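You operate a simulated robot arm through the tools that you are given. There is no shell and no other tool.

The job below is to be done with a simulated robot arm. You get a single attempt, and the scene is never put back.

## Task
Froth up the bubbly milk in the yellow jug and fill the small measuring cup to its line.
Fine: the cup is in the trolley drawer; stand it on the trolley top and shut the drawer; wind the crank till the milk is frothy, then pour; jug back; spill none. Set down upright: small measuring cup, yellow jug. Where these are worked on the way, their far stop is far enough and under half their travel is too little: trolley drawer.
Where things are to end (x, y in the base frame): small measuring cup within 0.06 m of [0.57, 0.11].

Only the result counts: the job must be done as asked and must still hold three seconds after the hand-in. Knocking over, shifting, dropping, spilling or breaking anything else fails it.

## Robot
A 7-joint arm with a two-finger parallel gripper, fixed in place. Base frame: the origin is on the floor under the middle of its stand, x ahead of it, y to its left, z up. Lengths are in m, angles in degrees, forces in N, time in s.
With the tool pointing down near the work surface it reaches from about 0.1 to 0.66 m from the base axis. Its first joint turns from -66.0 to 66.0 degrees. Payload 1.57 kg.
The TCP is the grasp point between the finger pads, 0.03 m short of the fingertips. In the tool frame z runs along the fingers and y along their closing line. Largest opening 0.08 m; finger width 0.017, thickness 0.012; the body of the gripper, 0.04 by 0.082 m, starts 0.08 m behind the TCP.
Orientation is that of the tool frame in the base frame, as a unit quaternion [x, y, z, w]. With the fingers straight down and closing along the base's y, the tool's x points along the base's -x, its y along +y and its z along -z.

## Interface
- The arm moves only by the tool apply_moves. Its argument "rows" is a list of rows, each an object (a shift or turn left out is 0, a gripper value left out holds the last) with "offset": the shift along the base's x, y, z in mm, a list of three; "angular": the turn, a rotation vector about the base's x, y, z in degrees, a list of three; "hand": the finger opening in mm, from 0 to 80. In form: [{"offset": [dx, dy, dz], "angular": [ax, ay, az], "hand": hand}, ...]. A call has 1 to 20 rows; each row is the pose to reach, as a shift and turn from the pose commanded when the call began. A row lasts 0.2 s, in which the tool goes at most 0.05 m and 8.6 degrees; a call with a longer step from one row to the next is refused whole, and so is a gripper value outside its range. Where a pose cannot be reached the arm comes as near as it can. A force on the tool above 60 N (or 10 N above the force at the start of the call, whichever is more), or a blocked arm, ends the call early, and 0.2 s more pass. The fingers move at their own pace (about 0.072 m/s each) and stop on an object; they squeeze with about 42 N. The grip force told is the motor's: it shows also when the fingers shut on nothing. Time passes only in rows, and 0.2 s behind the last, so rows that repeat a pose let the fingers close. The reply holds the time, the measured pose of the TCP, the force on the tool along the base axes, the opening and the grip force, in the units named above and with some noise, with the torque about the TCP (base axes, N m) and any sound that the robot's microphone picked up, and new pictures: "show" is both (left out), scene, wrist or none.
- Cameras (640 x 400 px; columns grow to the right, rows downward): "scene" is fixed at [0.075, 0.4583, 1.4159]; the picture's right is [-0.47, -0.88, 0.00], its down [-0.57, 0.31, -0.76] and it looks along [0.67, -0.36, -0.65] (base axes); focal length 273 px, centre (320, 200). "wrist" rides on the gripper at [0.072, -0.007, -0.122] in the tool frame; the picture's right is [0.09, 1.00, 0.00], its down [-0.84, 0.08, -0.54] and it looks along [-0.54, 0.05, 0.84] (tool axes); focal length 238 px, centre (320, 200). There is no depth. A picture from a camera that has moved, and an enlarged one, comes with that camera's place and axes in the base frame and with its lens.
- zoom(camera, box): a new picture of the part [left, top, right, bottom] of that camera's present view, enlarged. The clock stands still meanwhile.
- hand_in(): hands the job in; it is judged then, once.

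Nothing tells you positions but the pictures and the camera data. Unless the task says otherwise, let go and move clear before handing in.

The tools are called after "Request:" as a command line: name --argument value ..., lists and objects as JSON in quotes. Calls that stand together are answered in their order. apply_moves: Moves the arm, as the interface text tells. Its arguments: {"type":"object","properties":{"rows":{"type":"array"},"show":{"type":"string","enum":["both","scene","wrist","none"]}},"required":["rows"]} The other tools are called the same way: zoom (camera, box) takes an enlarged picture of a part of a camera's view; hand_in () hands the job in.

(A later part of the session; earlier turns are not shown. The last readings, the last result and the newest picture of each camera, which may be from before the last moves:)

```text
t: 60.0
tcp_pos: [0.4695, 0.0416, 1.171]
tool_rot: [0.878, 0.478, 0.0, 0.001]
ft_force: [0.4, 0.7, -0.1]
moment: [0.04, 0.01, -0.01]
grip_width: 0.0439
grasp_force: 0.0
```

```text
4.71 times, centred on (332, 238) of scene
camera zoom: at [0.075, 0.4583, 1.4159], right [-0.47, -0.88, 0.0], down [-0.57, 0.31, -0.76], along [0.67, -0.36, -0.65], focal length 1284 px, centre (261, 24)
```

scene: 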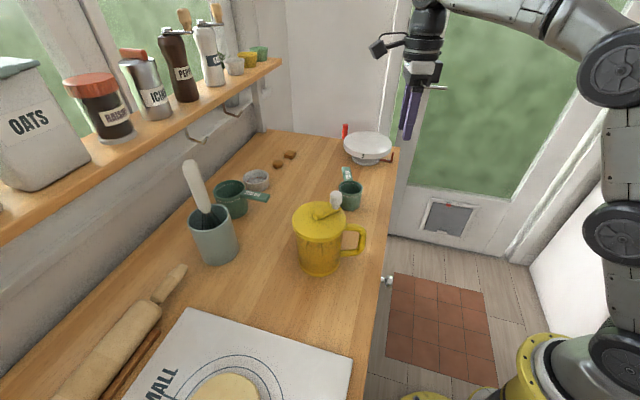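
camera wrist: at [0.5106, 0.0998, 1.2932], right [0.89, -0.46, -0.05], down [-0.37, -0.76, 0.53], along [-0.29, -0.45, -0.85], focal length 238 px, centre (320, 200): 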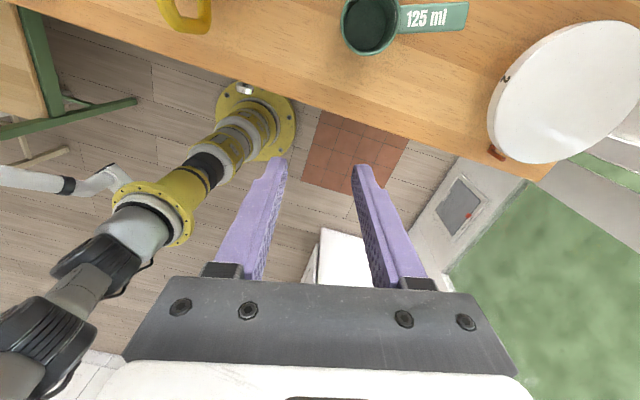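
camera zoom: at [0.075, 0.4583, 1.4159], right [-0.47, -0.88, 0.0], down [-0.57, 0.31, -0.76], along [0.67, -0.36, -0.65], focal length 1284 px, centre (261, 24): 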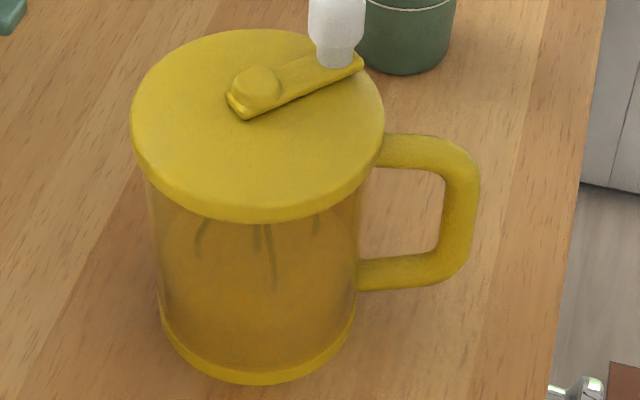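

No visible froth yet. I'll unwind the wrist in free air to set up the next long clockwise stroke.

Request:
apply_moves --rows '[{"angular": [0, 0, 8.5]}, {"angular": [0, 0, 17]}, {"angular": [0, 0, 25.5]}, {"angular": [0, 0, 34]}, {"angular": [0, 0, 42.5]}, {"angular": [0, 0, 51]}, {"angular": [0, 0, 59.5]}, {"angular": [0, 0, 68]}, {"angular": [0, 0, 76.5]}, {"angular": [0, 0, 85]}, {"angular": [0, 0, 93.5]}, {"angular": [0, 0, 102]}, {"angular": [0, 0, 110.5]}, {"angular": [0, 0, 119]}, {"angular": [0, 0, 127.5]}, {"angular": [0, 0, 136]}, {"angular": [0, 0, 144.5]}, {"angular": [0, 0, 153]}, {"angular": [0, 0, 161.5]}, {"angular": [0, 0, 170]}]' --show "none"

```text
t: 64.2
tcp_pos: [0.468, 0.0409, 1.1711]
tool_rot: [-0.4, 0.916, 0.0, 0.0]
ft_force: [0.5, 0.2, 0.1]
moment: [-0.03, -0.01, 0.0]
grip_width: 0.044
grasp_force: 0.1
```

Request:
apply_moves --rows '[{"offset": [-7, 32, 0], "angular": [0, 0, 7.5]}, {"offset": [-14, 64, 0], "angular": [0, 0, 15]}, {"offset": [-21, 96, 0], "angular": [0, 0, 22.5]}, {"offset": [-28, 128, 0], "angular": [0, 0, 30]}, {"offset": [-35, 160, -10], "angular": [0, 0, 37.5]}, {"offset": [-42, 192, -20], "angular": [0, 0, 45]}, {"offset": [-42, 192, -20], "angular": [0, 0, 45]}]'

Request:
zoom --camera "wrist" --box '[220, 60, 420, 240]'

Request:
zoom --camera "scene" --box '[270, 170, 390, 280]'

```text
t: 65.8
tcp_pos: [0.4274, 0.2329, 1.1519]
tool_rot: [0.719, -0.695, 0.001, -0.001]
ft_force: [0.0, -0.8, 0.5]
moment: [-0.02, -0.04, -0.02]
grip_width: 0.0442
grasp_force: 0.0
camera wrist: at [0.4383, 0.1618, 1.2735], right [-0.99, -0.13, 0.0], down [-0.11, 0.83, 0.54], along [-0.07, 0.54, -0.84], focal length 238 px, centre (320, 200)
```

scene: 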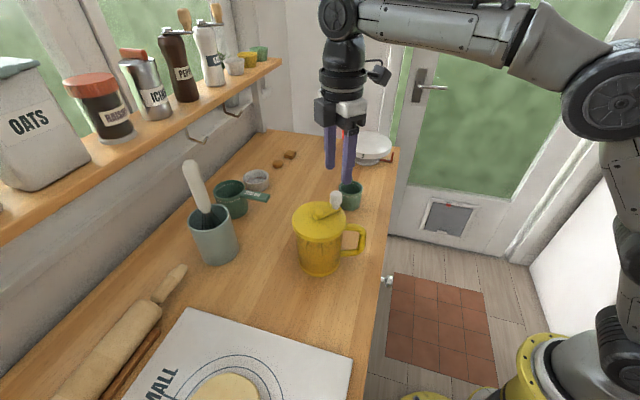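
wrist: 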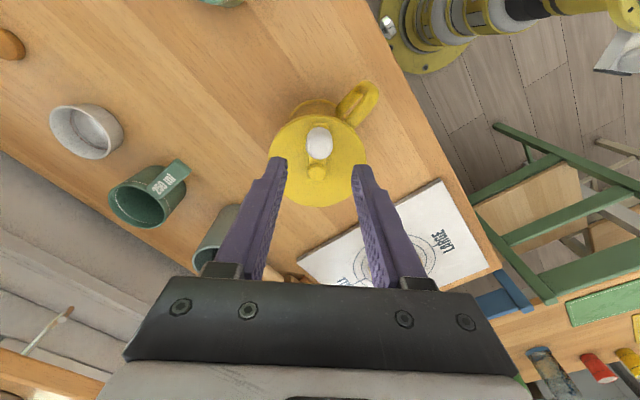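

```text
2.22 times, centred on (320, 150) of wrist
camera zoom: at [0.4383, 0.1618, 1.2735], right [-0.99, -0.13, 0.0], down [-0.11, 0.83, 0.54], along [-0.07, 0.54, -0.84], focal length 530 px, centre (320, 311)
```

zoom: 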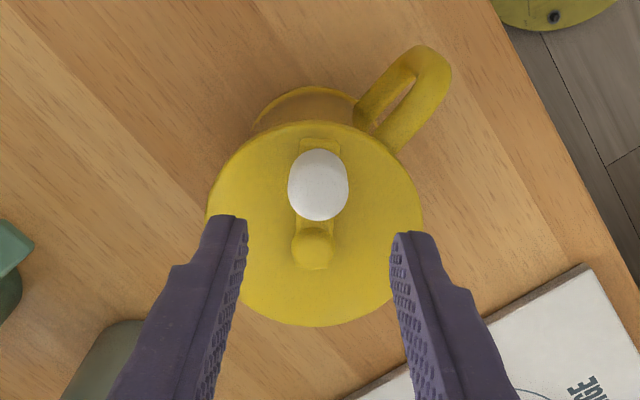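

```text
3.64 times, centred on (330, 225) of scene
camera zoom: at [0.075, 0.4583, 1.4159], right [-0.47, -0.88, 0.0], down [-0.57, 0.31, -0.76], along [0.67, -0.36, -0.65], focal length 992 px, centre (284, 109)
```

zoom: 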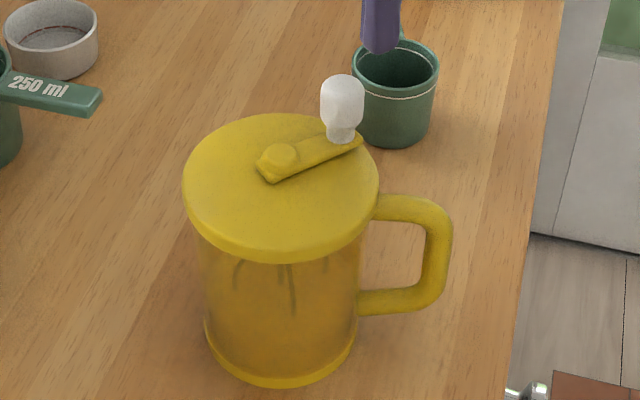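

Hub ≈(0.425, 0.273) and the knob is right below the fingers. I'll lower, cage it, and start the next clockwise stroke.

Request:
apply_moves --rows '[{"offset": [0, 0, -30]}, {"offset": [0, 0, -62]}, {"offset": [0, 0, -62], "hand": 28}, {"offset": [0, 0, -62], "hand": 28}, {"offset": [-5.9, 0.1, -62], "angular": [0, 0, -8.5], "hand": 28}, {"offset": [-11.8, 1.1, -62], "angular": [0, 0, -17]}, {"offset": [-17.4, 2.9, -62], "angular": [0, 0, -25.5]}, {"offset": [-22.7, 5.6, -62], "angular": [0, 0, -34]}, {"offset": [-27.5, 9.0, -62], "angular": [0, 0, -42.5]}, {"offset": [-31.8, 13.1, -62], "angular": [0, 0, -51]}, {"offset": [-35.5, 17.8, -62], "angular": [0, 0, -59.5]}, {"offset": [-38.4, 23.0, -62], "angular": [0, 0, -68]}, {"offset": [-40.5, 28.5, -62], "angular": [0, 0, -76.5]}, {"offset": [-41.7, 34.3, -62], "angular": [0, 0, -85]}, {"offset": [-42.1, 40.2, -62], "angular": [0, 0, -93.5]}, {"offset": [-41.6, 46.2, -62], "angular": [0, 0, -102]}, {"offset": [-40.2, 51.9, -62], "angular": [0, 0, -110.5]}, {"offset": [-38.1, 57.4, -62], "angular": [0, 0, -119]}, {"offset": [-35.1, 62.6, -62], "angular": [0, 0, -127.5]}, {"offset": [-31.4, 67.2, -62], "angular": [0, 0, -136]}]'

Request:
zoom --camera "scene" --box '[270, 170, 390, 280]'

```text
t: 70.0
tcp_pos: [0.3961, 0.2989, 1.09]
tool_rot: [0.375, 0.927, 0.0, 0.0]
ft_force: [-0.4, -0.8, 0.4]
moment: [-0.02, -0.04, -0.02]
grip_width: 0.0285
grasp_force: 0.9
camera wrist: at [0.3406, 0.3453, 1.2112], right [0.63, 0.78, 0.0], down [0.65, -0.53, 0.54], along [0.42, -0.34, -0.84], focal length 238 px, centre (320, 200)
```

scene: 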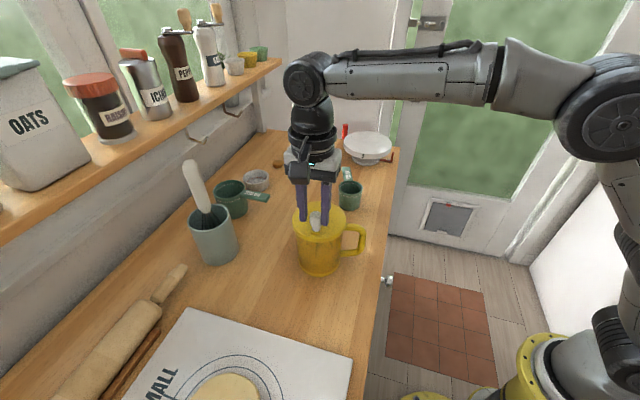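
wrist: 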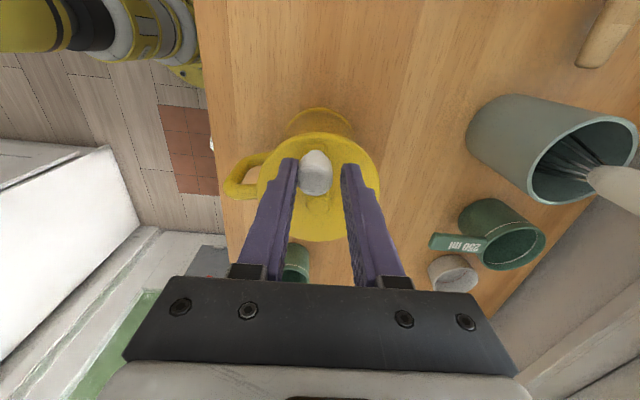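

```text
3.64 times, centred on (330, 225) of scene
camera zoom: at [0.075, 0.4583, 1.4159], right [-0.47, -0.88, 0.0], down [-0.57, 0.31, -0.76], along [0.67, -0.36, -0.65], focal length 992 px, centre (284, 109)
```

zoom: 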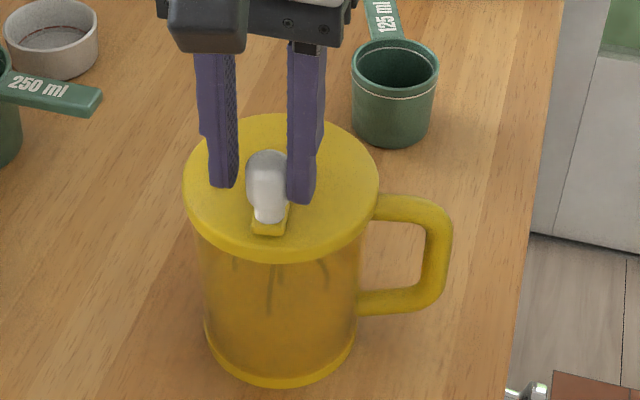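

Jug unmoved again, crank following well. I'll finish this stroke, open, lift, and start unwinding the wrist for the next one.

Request:
apply_moves --rows '[{"offset": [4.4, 4.0, 0], "angular": [0, 0, -8.5]}, {"offset": [9.3, 7.3, 0], "angular": [0, 0, -17]}, {"offset": [14.6, 9.9, 0], "angular": [0, 0, -25.5]}, {"offset": [20.3, 11.7, 0], "angular": [0, 0, -34]}, {"offset": [26.2, 12.6, 0], "angular": [0, 0, -42.5]}, {"offset": [32.1, 12.6, 0], "angular": [0, 0, -51]}, {"offset": [38.0, 11.8, 0], "angular": [0, 0, -59.5]}, {"offset": [43.6, 10.0, 0], "angular": [0, 0, -68]}, {"offset": [49.0, 7.5, 0], "angular": [0, 0, -76.5]}, {"offset": [49.0, 7.5, 0], "angular": [0, 0, -76.5], "hand": 44}, {"offset": [49.0, 7.5, 40], "angular": [0, 0, -76.5], "hand": 44}, {"offset": [49.0, 7.5, 45], "angular": [0, 0, -68]}, {"offset": [49.0, 7.5, 45], "angular": [0, 0, -59.5]}, {"offset": [49.0, 7.5, 45], "angular": [0, 0, -51]}, {"offset": [49.0, 7.5, 45], "angular": [0, 0, -42.5]}, {"offset": [49.0, 7.5, 45], "angular": [0, 0, -34]}, {"offset": [49.0, 7.5, 45], "angular": [0, 0, -25.5]}, {"offset": [49.0, 7.5, 45], "angular": [0, 0, -17]}, {"offset": [49.0, 7.5, 45], "angular": [0, 0, -8.5]}, {"offset": [49.0, 7.5, 45], "angular": [0, 0, 0]}]'

Request:
zoom --camera "scene" --box '[270, 170, 390, 280]'

```text
t: 74.2
tcp_pos: [0.4435, 0.3077, 1.1337]
tool_rot: [0.373, 0.928, 0.0, -0.001]
ft_force: [0.1, -0.5, -0.7]
moment: [-0.02, 0.01, 0.02]
grip_width: 0.0437
grasp_force: 0.2
camera wrist: at [0.3892, 0.3527, 1.2557], right [0.62, 0.78, 0.0], down [0.66, -0.52, 0.54], along [0.42, -0.34, -0.84], focal length 238 px, centre (320, 200)
```

scene: 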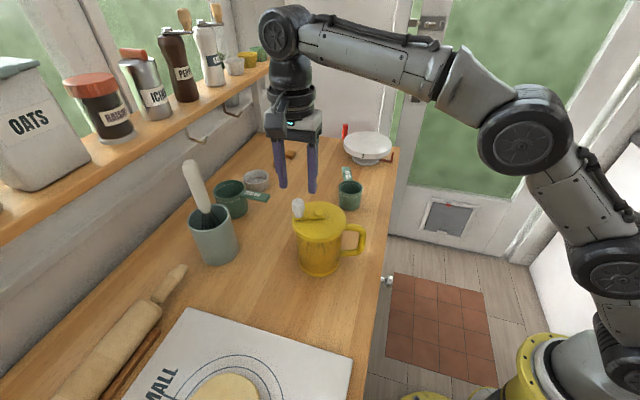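
wrist: 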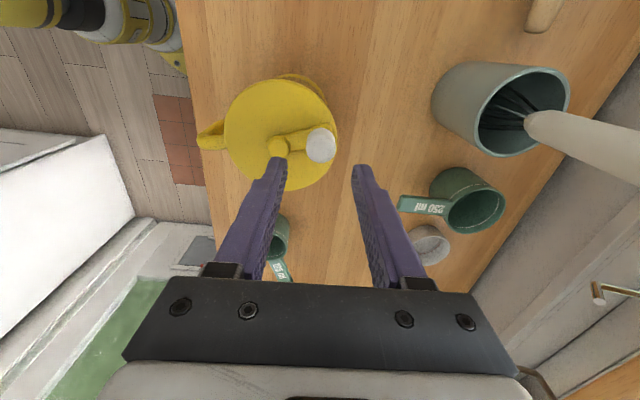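

```text
3.64 times, centred on (330, 225) of scene
camera zoom: at [0.075, 0.4583, 1.4159], right [-0.47, -0.88, 0.0], down [-0.57, 0.31, -0.76], along [0.67, -0.36, -0.65], focal length 992 px, centre (284, 109)
```

zoom: 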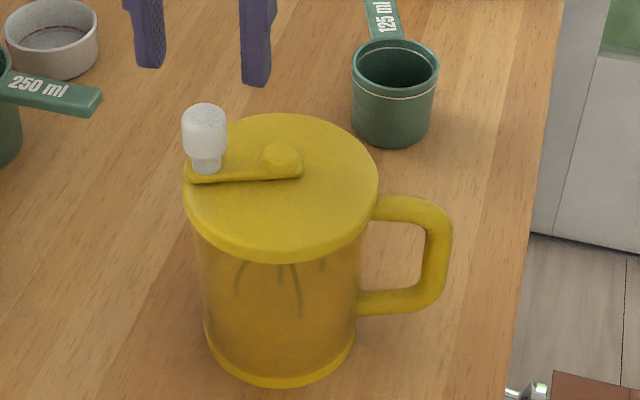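

The crank is now at about +64° after ~1.3 turns. I'll finish unwinding to yaw 59°, lower around the knob again and start the next stroke.

Request:
apply_moves --rows '[{"offset": [-1, 1, 0], "angular": [0, 0, 8.58]}, {"offset": [-1, 1, 0], "angular": [0, 0, 17.16]}, {"offset": [-1, 1, 0], "angular": [0, 0, 25.74]}, {"offset": [-1, 1, 0], "angular": [0, 0, 34.32]}, {"offset": [-1, 1, 0], "angular": [0, 0, 42.9]}, {"offset": [-1, 1, 0], "angular": [0, 0, 51.48]}, {"offset": [-1, 1, 0], "angular": [0, 0, 60.06]}, {"offset": [-1, 1, 0], "angular": [0, 0, 68.64]}, {"offset": [-1, 1, 0], "angular": [0, 0, 77.22]}, {"offset": [-1, 1, 0], "angular": [0, 0, 85.8]}, {"offset": [-1, 1, 0], "angular": [0, 0, 94.38]}, {"offset": [-1, 1, 0], "angular": [0, 0, 102.9]}, {"offset": [-1, 1, -25], "angular": [0, 0, 102.9]}, {"offset": [-1, 1, -45], "angular": [0, 0, 102.9]}, {"offset": [-1, 1, -45], "angular": [0, 0, 102.9], "hand": 28}, {"offset": [-1, 1, -45], "angular": [0, 0, 102.9], "hand": 28}, {"offset": [4.1, -2.6, -45], "angular": [0, 0, 94.5], "hand": 28}, {"offset": [8.6, -6.5, -45], "angular": [0, 0, 86]}, {"offset": [12.5, -11.0, -45], "angular": [0, 0, 77.5]}, {"offset": [15.6, -16.0, -45], "angular": [0, 0, 69]}]' --show "scene"

Request:
zoom --camera "scene" --box '[270, 170, 390, 280]'

```text
t: 78.4
tcp_pos: [0.4604, 0.2915, 1.0906]
tool_rot: [-0.215, 0.977, 0.0, 0.0]
ft_force: [0.4, 0.5, 0.2]
moment: [0.01, 0.04, -0.04]
grip_width: 0.0283
grasp_force: 0.3
```

scene: 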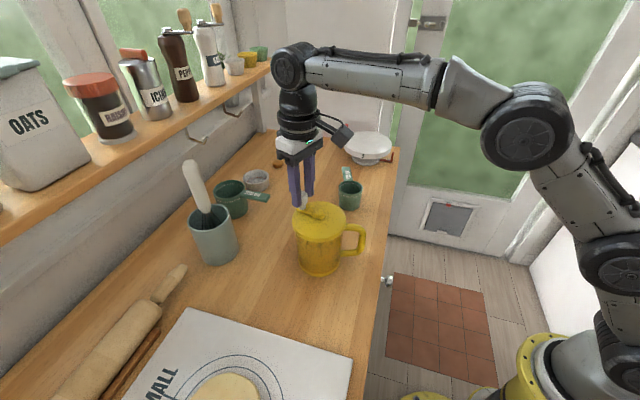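

```text
3.64 times, centred on (330, 225) of scene
camera zoom: at [0.075, 0.4583, 1.4159], right [-0.47, -0.88, 0.0], down [-0.57, 0.31, -0.76], along [0.67, -0.36, -0.65], focal length 992 px, centre (284, 109)
```

zoom: 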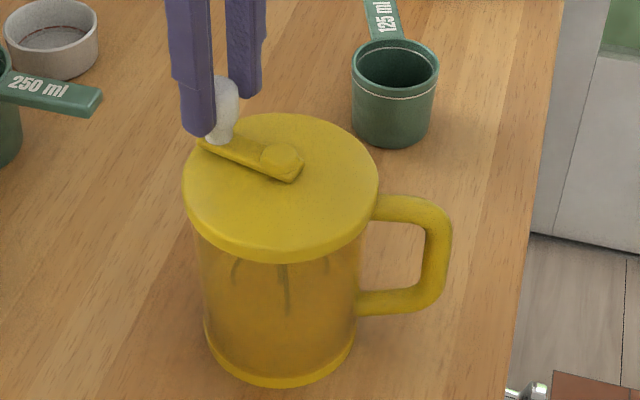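

Caged and moving again with the jug steady. Continuing the stroke.

Request:
apply_moves --rows '[{"offset": [2.4, -5.4, 0], "angular": [0, 0, -8.5]}, {"offset": [4.0, -11.2, 0], "angular": [0, 0, -17]}, {"offset": [4.7, -17.1, 0], "angular": [0, 0, -25.5]}, {"offset": [4.5, -23.0, 0], "angular": [0, 0, -34]}, {"offset": [3.4, -28.8, 0], "angular": [0, 0, -42.5]}, {"offset": [1.5, -34.4, 0], "angular": [0, 0, -51]}, {"offset": [-1.2, -39.7, 0], "angular": [0, 0, -59.5]}, {"offset": [-4.7, -44.5, 0], "angular": [0, 0, -68]}, {"offset": [-8.8, -48.8, 0], "angular": [0, 0, -76.5]}, {"offset": [-13.5, -52.3, 0], "angular": [0, 0, -85]}, {"offset": [-18.7, -55.2, 0], "angular": [0, 0, -93.5]}, {"offset": [-24.3, -57.3, 0], "angular": [0, 0, -102]}, {"offset": [-30.1, -58.5, 0], "angular": [0, 0, -110.5]}, {"offset": [-36.0, -58.8, 0], "angular": [0, 0, -119]}, {"offset": [-41.9, -58.3, 0], "angular": [0, 0, -127.5]}, {"offset": [-47.7, -56.8, 0], "angular": [0, 0, -136]}, {"offset": [-53.1, -54.6, 0], "angular": [0, 0, -144.5]}, {"offset": [-53.1, -54.6, 0], "angular": [0, 0, -144.5], "hand": 44}, {"offset": [-53.1, -54.6, 40], "angular": [0, 0, -144.5], "hand": 44}, {"offset": [-53.1, -54.6, 45], "angular": [0, 0, -136], "hand": 44}]' --show "scene"

Request:
zoom --camera "scene" --box '[270, 170, 390, 280]'

```text
t: 82.6
tcp_pos: [0.4083, 0.2365, 1.1349]
tool_rot: [0.824, 0.567, 0.0, -0.001]
ft_force: [-0.2, 0.2, 0.3]
moment: [-0.01, 0.0, -0.02]
grip_width: 0.044
grasp_force: 0.0
```

scene: 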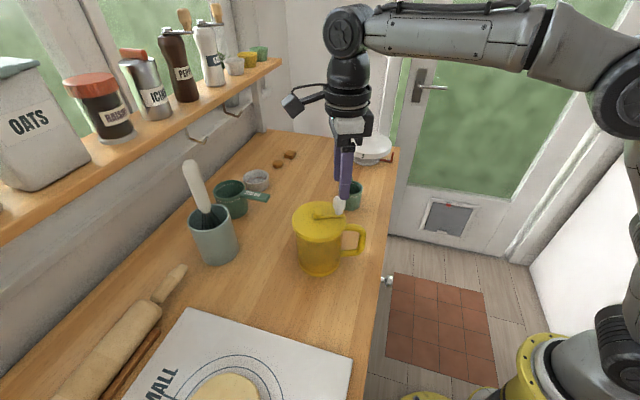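

```text
3.64 times, centred on (330, 225) of scene
camera zoom: at [0.075, 0.4583, 1.4159], right [-0.47, -0.88, 0.0], down [-0.57, 0.31, -0.76], along [0.67, -0.36, -0.65], focal length 992 px, centre (284, 109)
```

zoom: 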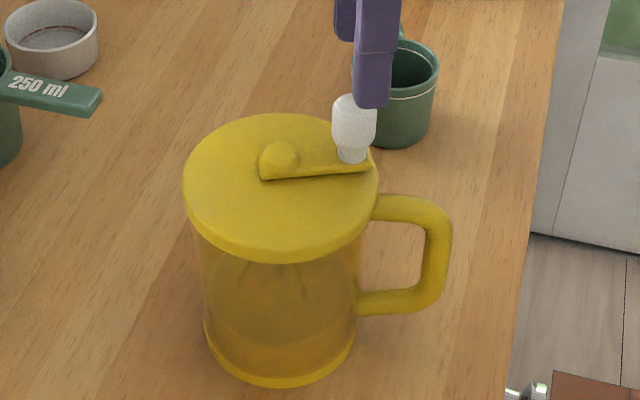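

The look of the milk has changed: the paddles are fainter and a boundary shows low in the jug. Zooming in on that.

Request:
zoom --camera "scene" --box '[290, 215, 345, 280]'

Request:
zoom --camera "wrist" --box '[160, 0, 480, 240]'

```text
6.15 times, centred on (318, 248) of scene
camera zoom: at [0.075, 0.4583, 1.4159], right [-0.47, -0.88, 0.0], down [-0.57, 0.31, -0.76], along [0.67, -0.36, -0.65], focal length 1679 px, centre (335, -92)
```

zoom: 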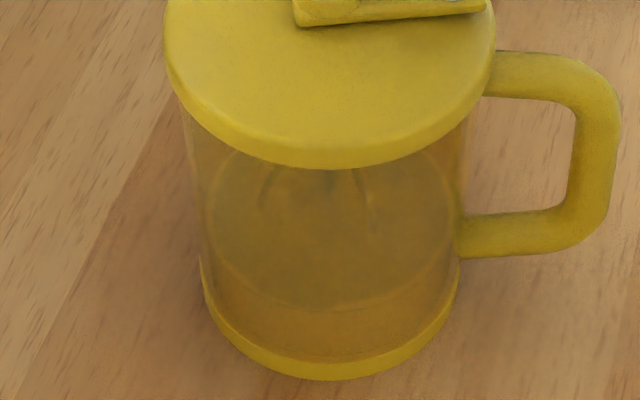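

```text
1.67 times, centred on (320, 120) of wrist
camera zoom: at [0.4295, 0.3065, 1.2566], right [0.96, -0.27, 0.0], down [-0.23, -0.81, 0.54], along [-0.15, -0.52, -0.84], focal length 397 px, centre (320, 333)
```

zoom: 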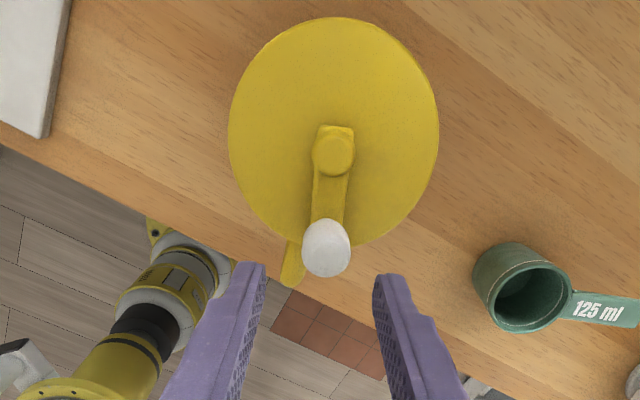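

The milk now shows a pale foam surface, so it's frothing. I'll do at least one more half-turn to see whether it develops further; unwinding the wrist first.

Request:
apply_moves --rows '[{"angular": [0, 0, 8.58]}, {"angular": [0, 0, 17.16]}, {"angular": [0, 0, 25.74]}, {"angular": [0, 0, 34.32]}, {"angular": [0, 0, 42.9]}, {"angular": [0, 0, 51.48]}, {"angular": [0, 0, 60.06]}, {"angular": [0, 0, 68.64]}, {"angular": [0, 0, 77.22]}, {"angular": [0, 0, 85.8]}, {"angular": [0, 0, 94.38]}, {"angular": [0, 0, 102.9]}, {"angular": [0, 0, 111.4]}, {"angular": [0, 0, 119.9]}, {"angular": [0, 0, 128.4]}, {"angular": [0, 0, 136.9]}, {"angular": [0, 0, 145.4]}, {"angular": [0, 0, 153.9]}, {"angular": [0, 0, 162.4]}, {"angular": [0, 0, 170.9]}]' --show "scene"

Request:
zoom --camera "scene" --box '[290, 215, 345, 280]'

Request:
zoom --camera "wrist" --box '[220, 60, 420, 240]'

```text
t: 86.8
tcp_pos: [0.4068, 0.2359, 1.1355]
tool_rot: [-0.501, 0.866, 0.001, 0.0]
ft_force: [0.8, -0.2, -0.1]
moment: [-0.01, -0.02, 0.0]
grip_width: 0.044
grasp_force: 0.1
```

scene: 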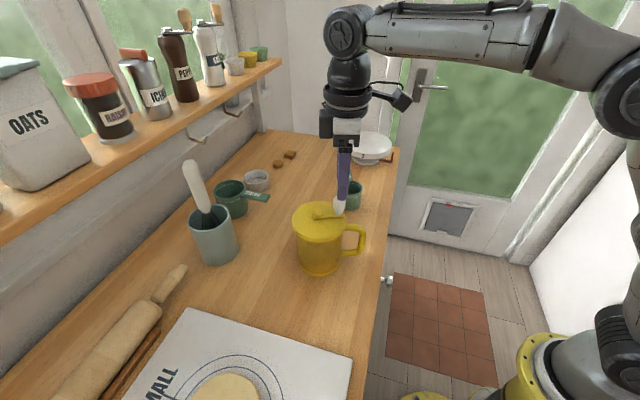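

```text
6.15 times, centred on (318, 248) of scene
camera zoom: at [0.075, 0.4583, 1.4159], right [-0.47, -0.88, 0.0], down [-0.57, 0.31, -0.76], along [0.67, -0.36, -0.65], focal length 1679 px, centre (335, -92)
```

zoom: 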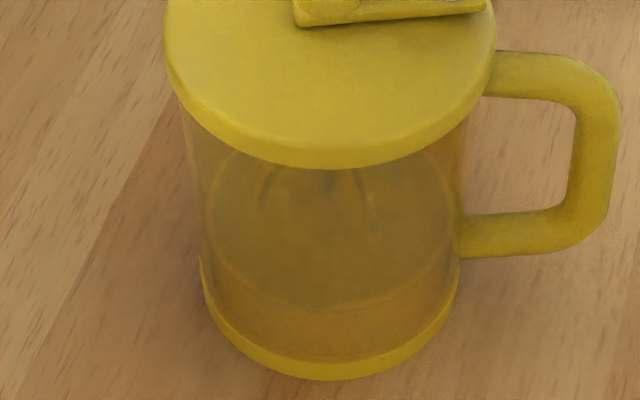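

```text
2.22 times, centred on (320, 150) of wrist
camera zoom: at [0.3781, 0.1714, 1.2563], right [-0.91, 0.42, 0.0], down [0.35, 0.76, 0.54], along [0.23, 0.49, -0.84], focal length 530 px, centre (320, 311)
```

zoom: 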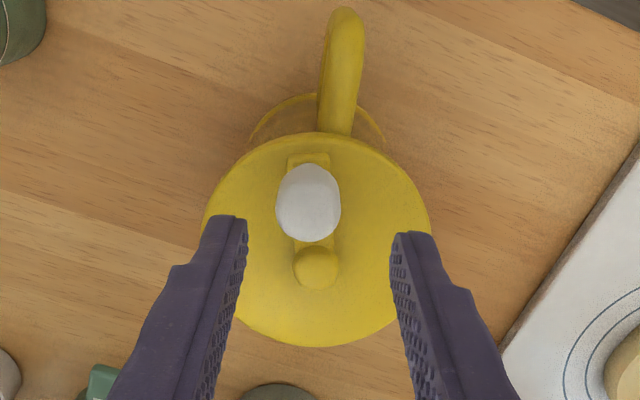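

Lowering onto the knob again and running the next stroke.

Request:
apply_moves --rows '[{"offset": [1.5, -0.7, -25]}, {"offset": [1.5, -0.7, -45]}, {"offset": [1.5, -0.7, -45], "hand": 28}, {"offset": [1.5, -0.7, -45], "hand": 28}, {"offset": [-3.7, 2.1, -45], "angular": [0, 0, -8.5], "hand": 28}, {"offset": [-8.4, 5.6, -45], "angular": [0, 0, -17]}, {"offset": [-12.6, 9.8, -45], "angular": [0, 0, -25.5]}, {"offset": [-16.1, 14.6, -45], "angular": [0, 0, -34]}, {"offset": [-18.9, 19.9, -45], "angular": [0, 0, -42.5]}, {"offset": [-20.8, 25.4, -45], "angular": [0, 0, -51]}, {"offset": [-21.9, 31.3, -45], "angular": [0, 0, -59.5]}, {"offset": [-22.2, 37.2, -45], "angular": [0, 0, -68]}, {"offset": [-21.5, 43.1, -45], "angular": [0, 0, -76.5]}, {"offset": [-20.0, 48.8, -45], "angular": [0, 0, -85]}, {"offset": [-17.7, 54.3, -45], "angular": [0, 0, -93.5]}, {"offset": [-14.6, 59.3, -45], "angular": [0, 0, -102]}, {"offset": [-10.7, 63.8, -45], "angular": [0, 0, -110.5]}, {"offset": [-6.3, 67.7, -45], "angular": [0, 0, -119]}, {"offset": [-1.3, 71.0, -45], "angular": [0, 0, -127.5]}, {"offset": [4.1, 73.4, -45], "angular": [0, 0, -136]}]' --show "scene"

Request:
zoom --camera "scene" --box '[290, 215, 345, 280]'

```text
t: 91.0
tcp_pos: [0.4118, 0.3101, 1.0897]
tool_rot: [0.617, 0.787, 0.0, -0.002]
ft_force: [-0.8, 0.5, 0.3]
moment: [-0.02, 0.0, 0.01]
grip_width: 0.0288
grasp_force: 0.8
```

scene: 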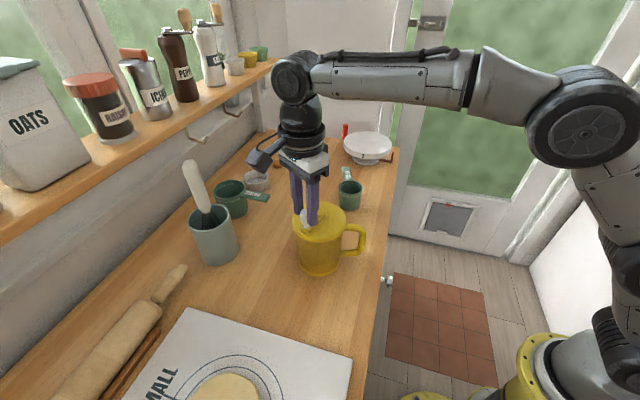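

```text
6.15 times, centred on (318, 248) of scene
camera zoom: at [0.075, 0.4583, 1.4159], right [-0.47, -0.88, 0.0], down [-0.57, 0.31, -0.76], along [0.67, -0.36, -0.65], focal length 1679 px, centre (335, -92)
```

zoom: 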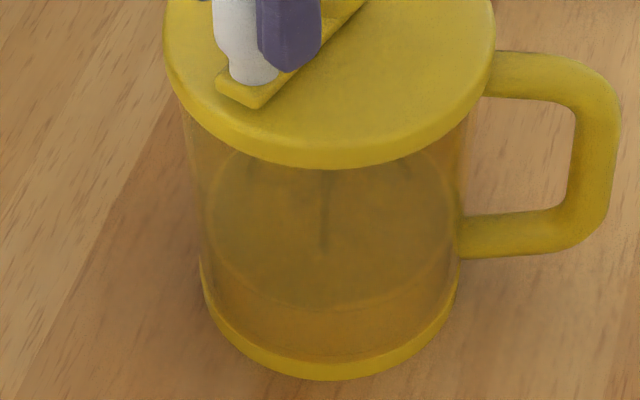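

The foam looks the same as half a turn ago, which suggests the milk has reached its frothy state. I'll complete this stroke and do one more half-turn for margin, comparing again.

Request:
apply_moves --rows '[{"offset": [5.7, 1.6, 0], "angular": [0, 0, -8.5]}, {"offset": [11.6, 2.3, 0], "angular": [0, 0, -17]}, {"offset": [17.5, 2.2, 0], "angular": [0, 0, -25.5]}, {"offset": [23.4, 1.2, 0], "angular": [0, 0, -34]}, {"offset": [29.0, -0.6, 0], "angular": [0, 0, -42.5]}, {"offset": [29.0, -0.6, 0], "angular": [0, 0, -42.5], "hand": 44}, {"offset": [29.0, -0.6, 40], "angular": [0, 0, -42.5], "hand": 44}, {"offset": [28.0, 0.4, 45], "angular": [0, 0, -34]}, {"offset": [28.0, 0.4, 45], "angular": [0, 0, -25.5]}, {"offset": [28.0, 0.4, 45], "angular": [0, 0, -17]}, {"offset": [28.0, 0.4, 45], "angular": [0, 0, -8.5]}, {"offset": [28.0, 0.4, 45], "angular": [0, 0, 0]}, {"offset": [28.0, 0.4, 45], "angular": [0, 0, 8.5]}, {"offset": [28.0, 0.4, 45], "angular": [0, 0, 17]}, {"offset": [28.0, 0.4, 45], "angular": [0, 0, 25.5]}, {"offset": [28.0, 0.4, 45], "angular": [0, 0, 34]}, {"offset": [28.0, 0.4, 45], "angular": [0, 0, 42.5]}, {"offset": [28.0, 0.4, 45], "angular": [0, 0, 51]}, {"offset": [28.0, 0.4, 45], "angular": [0, 0, 59.5]}, {"offset": [28.0, 0.4, 45], "angular": [0, 0, 68]}]' --show "scene"

Request:
zoom --camera "scene" --box '[290, 195, 375, 280]'

```text
t: 95.2
tcp_pos: [0.4389, 0.311, 1.1346]
tool_rot: [0.069, 0.998, 0.0, 0.0]
ft_force: [0.1, 0.4, 0.0]
moment: [0.03, 0.0, -0.02]
grip_width: 0.0441
grasp_force: 0.2
```

scene: 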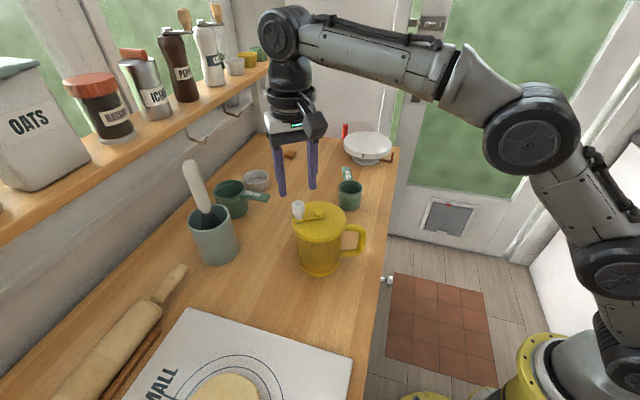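

```text
4.71 times, centred on (332, 238) of scene
camera zoom: at [0.075, 0.4583, 1.4159], right [-0.47, -0.88, 0.0], down [-0.57, 0.31, -0.76], along [0.67, -0.36, -0.65], focal length 1284 px, centre (261, 24)
```

zoom: 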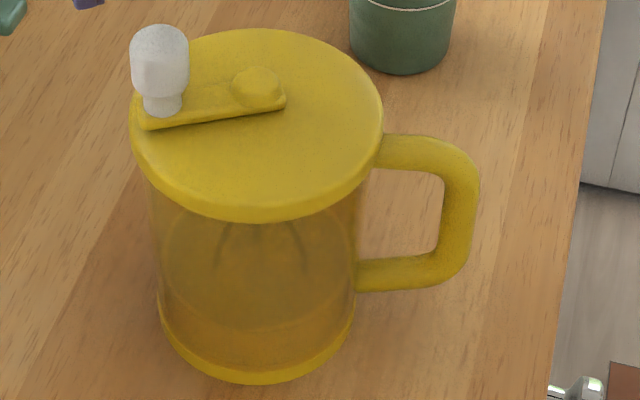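

Request:
apply_moves --rows '[{"angular": [0, 0, 8.6]}, {"angular": [0, 0, 17.2]}, {"angular": [0, 0, 25.8]}, {"angular": [0, 0, 34.4]}, {"angular": [0, 0, 43]}, {"angular": [0, 0, 51.6]}, {"angular": [0, 0, 60.2]}, {"angular": [0, 0, 68.8]}, {"angular": [0, 0, 77.4]}, {"offset": [0, 0, -25], "angular": [0, 0, 77.4]}, {"offset": [0, 0, -45], "angular": [0, 0, 77.4]}, {"offset": [0, 0, -45], "angular": [0, 0, 77.4], "hand": 28}, {"offset": [0, 0, -45], "angular": [0, 0, 77.4], "hand": 28}, {"offset": [5.2, -3.0, -45], "angular": [0, 0, 68.9], "hand": 28}, {"offset": [10.1, -6.3, -45], "angular": [0, 0, 60.4]}, {"offset": [14.5, -10.3, -45], "angular": [0, 0, 51.9]}, {"offset": [18.3, -14.8, -45], "angular": [0, 0, 43.4]}, {"offset": [21.4, -19.9, -45], "angular": [0, 0, 34.9]}, {"offset": [23.7, -25.4, -45], "angular": [0, 0, 26.4]}, {"offset": [25.1, -31.1, -45], "angular": [0, 0, 17.9]}]' --show "scene"

Request:
zoom --camera "scene" --box '[290, 195, 375, 280]'

```text
t: 99.4
tcp_pos: [0.4634, 0.28, 1.0886]
tool_rot: [-0.084, 0.996, 0.0, -0.001]
ft_force: [0.1, 0.8, -0.1]
moment: [0.02, -0.04, -0.01]
grip_width: 0.0288
grasp_force: 0.4
```

scene: 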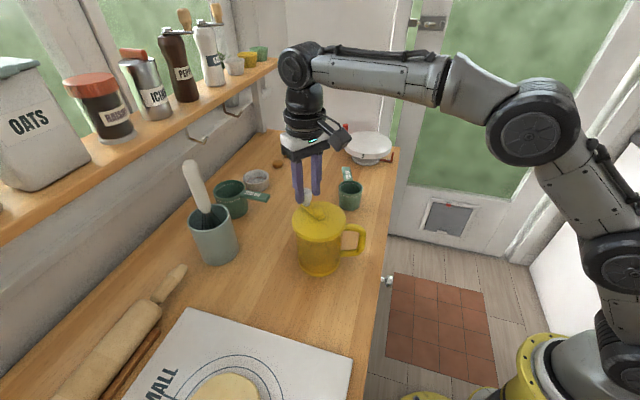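

```text
4.71 times, centred on (332, 238) of scene
camera zoom: at [0.075, 0.4583, 1.4159], right [-0.47, -0.88, 0.0], down [-0.57, 0.31, -0.76], along [0.67, -0.36, -0.65], focal length 1284 px, centre (261, 24)
```

zoom: 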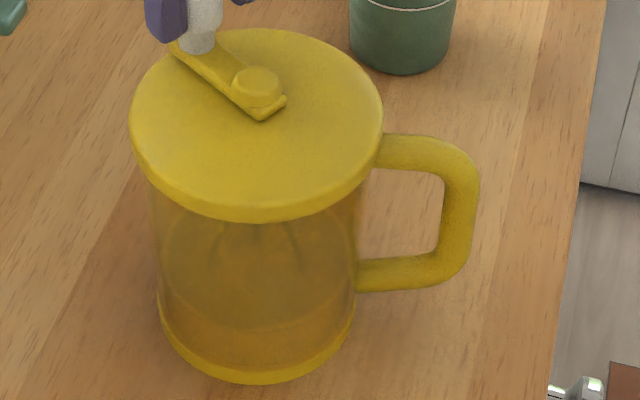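

Same foam as before. I'll finish this stroke so the crank ends up over the handle side (out of the way for pouring), then lift off.

Request:
apply_moves --rows '[{"offset": [0.6, -5.9, 0], "angular": [0, 0, -8.5]}, {"offset": [0.3, -11.8, 0], "angular": [0, 0, -17]}, {"offset": [-0.9, -17.7, 0], "angular": [0, 0, -25.5]}, {"offset": [-2.9, -23.2, 0], "angular": [0, 0, -34]}, {"offset": [-5.7, -28.5, 0], "angular": [0, 0, -42.5]}, {"offset": [-9.3, -33.2, 0], "angular": [0, 0, -51]}, {"offset": [-13.5, -37.4, 0], "angular": [0, 0, -59.5]}, {"offset": [-18.3, -40.9, 0], "angular": [0, 0, -68]}, {"offset": [-23.5, -43.6, 0], "angular": [0, 0, -76.5]}, {"offset": [-29.1, -45.6, 0], "angular": [0, 0, -85]}, {"offset": [-34.9, -46.7, 0], "angular": [0, 0, -93.5]}, {"offset": [-40.9, -46.9, 0], "angular": [0, 0, -102]}, {"offset": [-46.8, -46.2, 0], "angular": [0, 0, -110.5]}, {"offset": [-52.5, -44.7, 0], "angular": [0, 0, -119]}, {"offset": [-57.9, -42.3, 0], "angular": [0, 0, -127.5]}, {"offset": [-57.9, -42.3, 0], "angular": [0, 0, -127.5], "hand": 44}, {"offset": [-57.9, -42.3, 40], "angular": [0, 0, -127.5], "hand": 44}, {"offset": [-57.9, -42.3, 80], "angular": [0, 0, -127.5], "hand": 44}, {"offset": [-62.9, -57.3, 110], "angular": [0, 0, -119]}, {"offset": [-67.9, -72.3, 130], "angular": [0, 0, -110.5]}]'

Request:
zoom --camera "scene" --box '[290, 195, 375, 280]'

Request:
zoom --camera "wrist" --box '[160, 0, 480, 240]'

```text
t: 103.6
tcp_pos: [0.3968, 0.2051, 1.2205]
tool_rot: [0.769, 0.639, 0.0, 0.0]
ft_force: [0.5, -0.4, -0.2]
moment: [-0.04, 0.04, -0.03]
grip_width: 0.0438
grasp_force: 0.0
camera wrist: at [0.4057, 0.2773, 1.3423], right [1.0, -0.09, 0.0], down [-0.08, -0.84, 0.54], along [-0.05, -0.54, -0.84], focal length 238 px, centre (320, 200)
```

scene: 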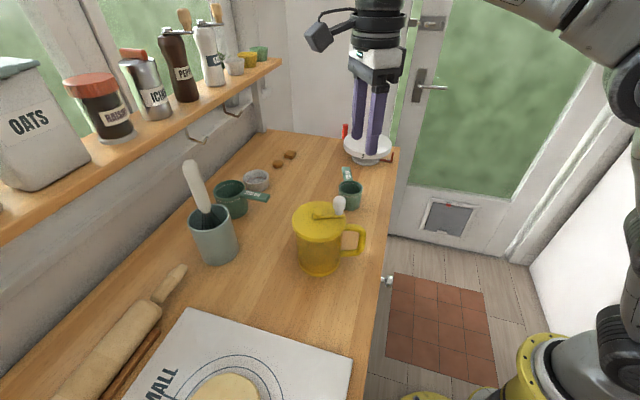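
wrist: 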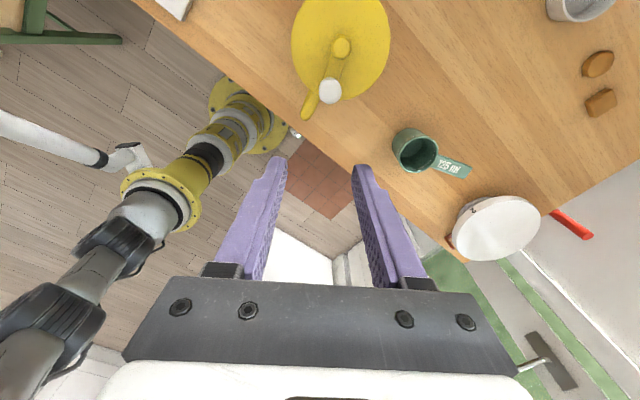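

```text
4.71 times, centred on (332, 238) of scene
camera zoom: at [0.075, 0.4583, 1.4159], right [-0.47, -0.88, 0.0], down [-0.57, 0.31, -0.76], along [0.67, -0.36, -0.65], focal length 1284 px, centre (261, 24)
```

zoom: 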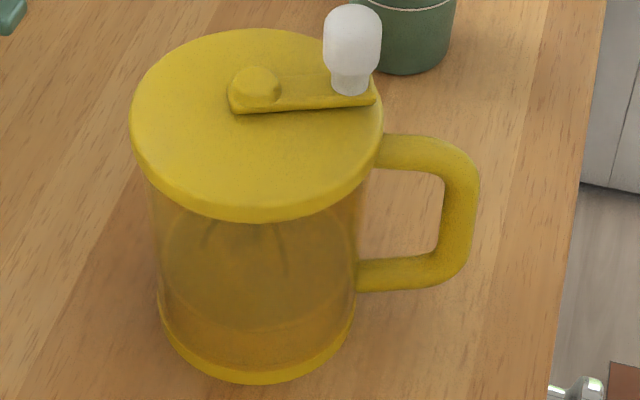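

```text
1.67 times, centred on (320, 120) of wrist
camera zoom: at [0.4057, 0.2773, 1.3423], right [1.0, -0.09, 0.0], down [-0.08, -0.84, 0.54], along [-0.05, -0.54, -0.84], focal length 397 px, centre (320, 333)
```

zoom: 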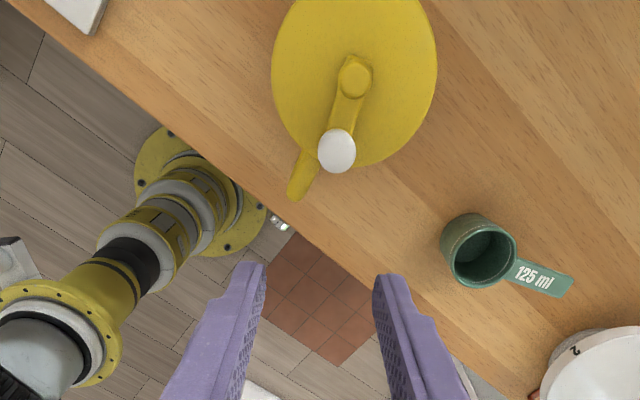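

The milk is frothy (about 2.8 turns wound) and the crank sits over the handle. For pouring I want to grip the handle's upright bar, at about (0.379, 0.197, 0.965), with the tool horizontal and the camera on top; I'll yaw to -121° and then test pitching up in free air.

Request:
apply_moves --rows '[{"offset": [-15, -20, 0], "angular": [0, 0, -7]}, {"offset": [-35, -45, 0], "angular": [0, 0, -14]}, {"offset": [-55, -75, 0], "angular": [0, 0, -20.7], "hand": 60}, {"offset": [-65, -95, 0], "angular": [0, 0, -20.7], "hand": 60}, {"offset": [-65, -95, 0], "angular": [0, 0, -20.7], "hand": 60}]' --show "none"

```text
t: 104.8
tcp_pos: [0.3311, 0.1118, 1.2202]
tool_rot: [0.872, 0.489, 0.0, -0.001]
ft_force: [-0.4, 0.3, -0.3]
moment: [-0.03, 0.03, 0.0]
grip_width: 0.0601
grasp_force: 0.1
```

Request:
apply_moves --rows '[{"angular": [7.26, -4.43, 0]}, {"angular": [14.5, -8.86, 0]}, {"angular": [21.8, -13.3, 0]}, {"angular": [29.0, -17.7, 0]}, {"angular": [36.3, -22.1, 0]}, {"angular": [43.5, -26.6, 0]}, {"angular": [43.5, -26.6, 0]}]'

```text
t: 106.4
tcp_pos: [0.3296, 0.1129, 1.2198]
tool_rot: [0.787, 0.442, 0.377, -0.21]
ft_force: [-0.1, -1.1, 0.2]
moment: [-0.02, -0.03, -0.01]
grip_width: 0.06
grasp_force: 0.1
camera wrist: at [0.3007, 0.0733, 1.3516], right [0.88, -0.47, 0.07], down [-0.43, -0.85, -0.31], along [0.21, 0.24, -0.95], focal length 238 px, centre (320, 200)
```

scene: 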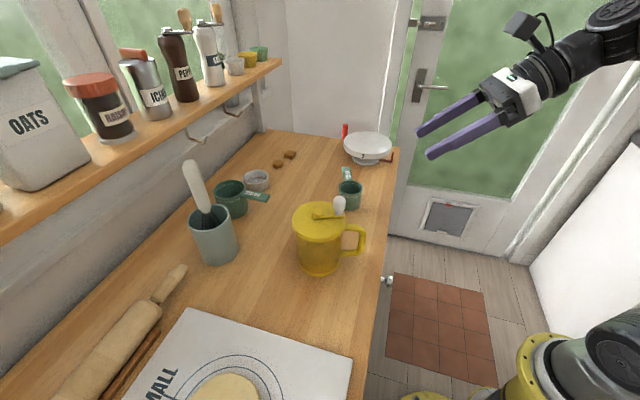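
wrist: 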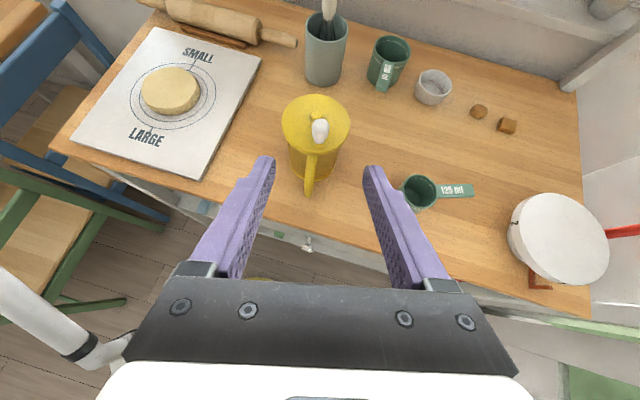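

The pitch works well so far (51°) and the camera view from above is very useful. Continuing up to horizontal.

Request:
apply_moves --rows '[{"angular": [7.26, -4.43, 0]}, {"angular": [14.5, -8.86, 0]}, {"angular": [21.8, -13.3, 0]}, {"angular": [29.0, -17.7, 0]}, {"angular": [33.3, -20.3, 0]}, {"angular": [33.3, -20.3, 0]}]'

```text
t: 107.8
tcp_pos: [0.3311, 0.1123, 1.2194]
tool_rot: [0.617, 0.345, 0.617, -0.345]
ft_force: [-0.1, 0.0, -0.2]
moment: [0.0, 0.01, 0.02]
grip_width: 0.06
grasp_force: 0.0
camera wrist: at [0.263, 0.0114, 1.2905], right [0.85, -0.52, 0.09], down [-0.21, -0.5, -0.84], along [0.48, 0.69, -0.54], focal length 238 px, centre (320, 200)
```

scene: 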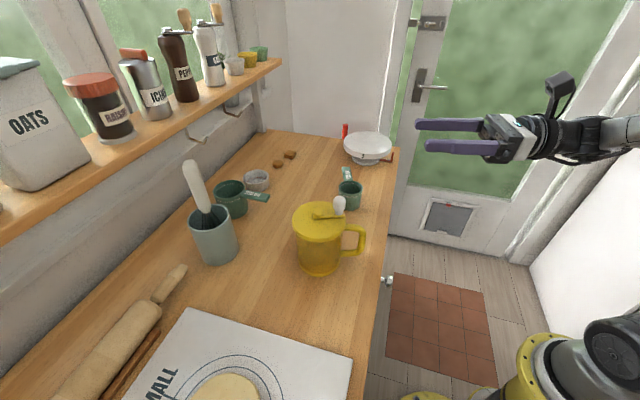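
wrist: 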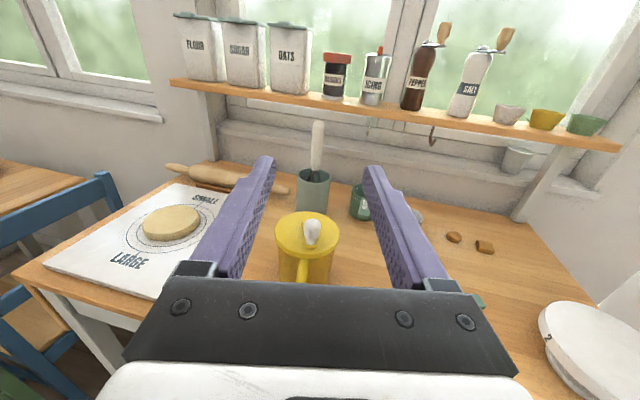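

Request:
zoom --camera "wrist" --box '[250, 190, 370, 290]'

Request:
zoom --camera "scene" --box '[285, 190, 375, 280]'

```text
4.00 times, centred on (310, 240) of wrist
camera zoom: at [0.263, 0.0114, 1.2905], right [0.85, -0.52, 0.09], down [-0.21, -0.5, -0.84], along [0.48, 0.69, -0.54], focal length 953 px, centre (360, 40)
```

zoom: 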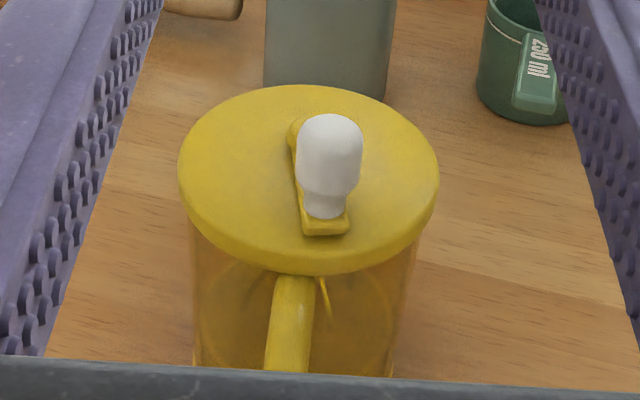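

```text
4.44 times, centred on (330, 235) of scene
camera zoom: at [0.075, 0.4583, 1.4159], right [-0.47, -0.88, 0.0], down [-0.57, 0.31, -0.76], along [0.67, -0.36, -0.65], focal length 1213 px, centre (276, 44)
```

zoom: 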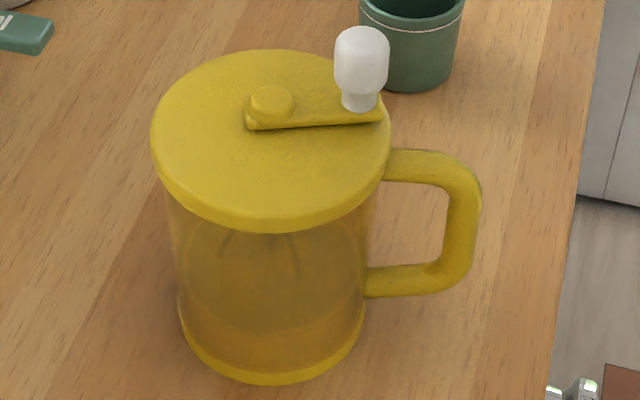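

The tool is horizontal along 58.4° and matches the handle direction (-122.5°). The bar centre is at about (0.3766, 0.1957, 0.966); I'll descend in front of it in stages, fingers open 60 mm.

Request:
apply_moves --rows '[{"offset": [-1, 3, -40]}, {"offset": [-2, 6, -80], "angular": [0, 0, -0.9]}, {"offset": [-2, 9, -120], "angular": [0, 0, -0.9]}, {"offset": [-2, 9, -150], "angular": [0, 0, -0.9]}, {"offset": [-2, 9, -150], "angular": [0, 0, -0.9]}]'

```text
t: 109.0
tcp_pos: [0.3302, 0.1177, 1.0685]
tool_rot: [0.619, 0.341, 0.621, -0.34]
ft_force: [-0.3, -0.3, -0.1]
moment: [0.04, -0.05, 0.03]
grip_width: 0.06
grasp_force: 0.1
camera wrist: at [0.2611, 0.0193, 1.1395], right [0.84, -0.53, 0.09], down [-0.22, -0.5, -0.84], along [0.49, 0.68, -0.54], focal length 238 px, centre (320, 200)
```

scene: 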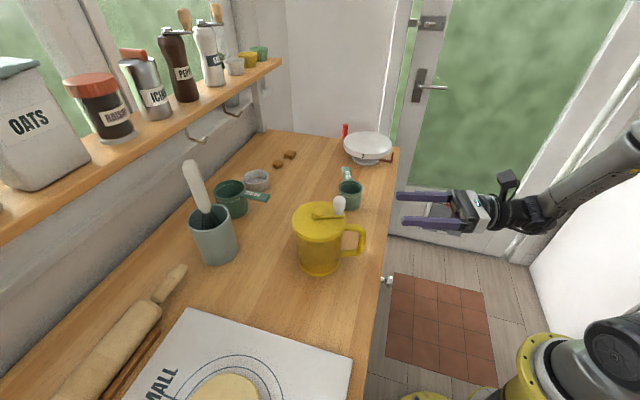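
wrist: 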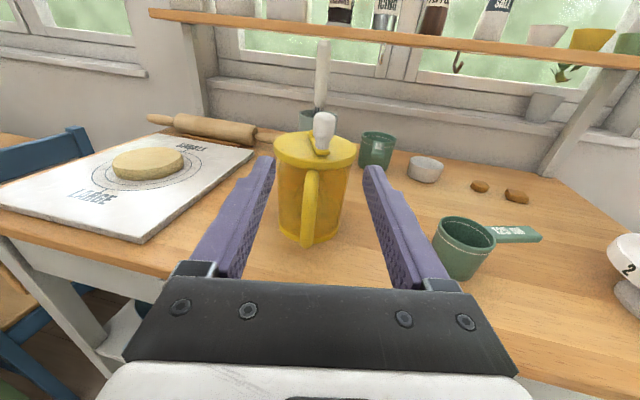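

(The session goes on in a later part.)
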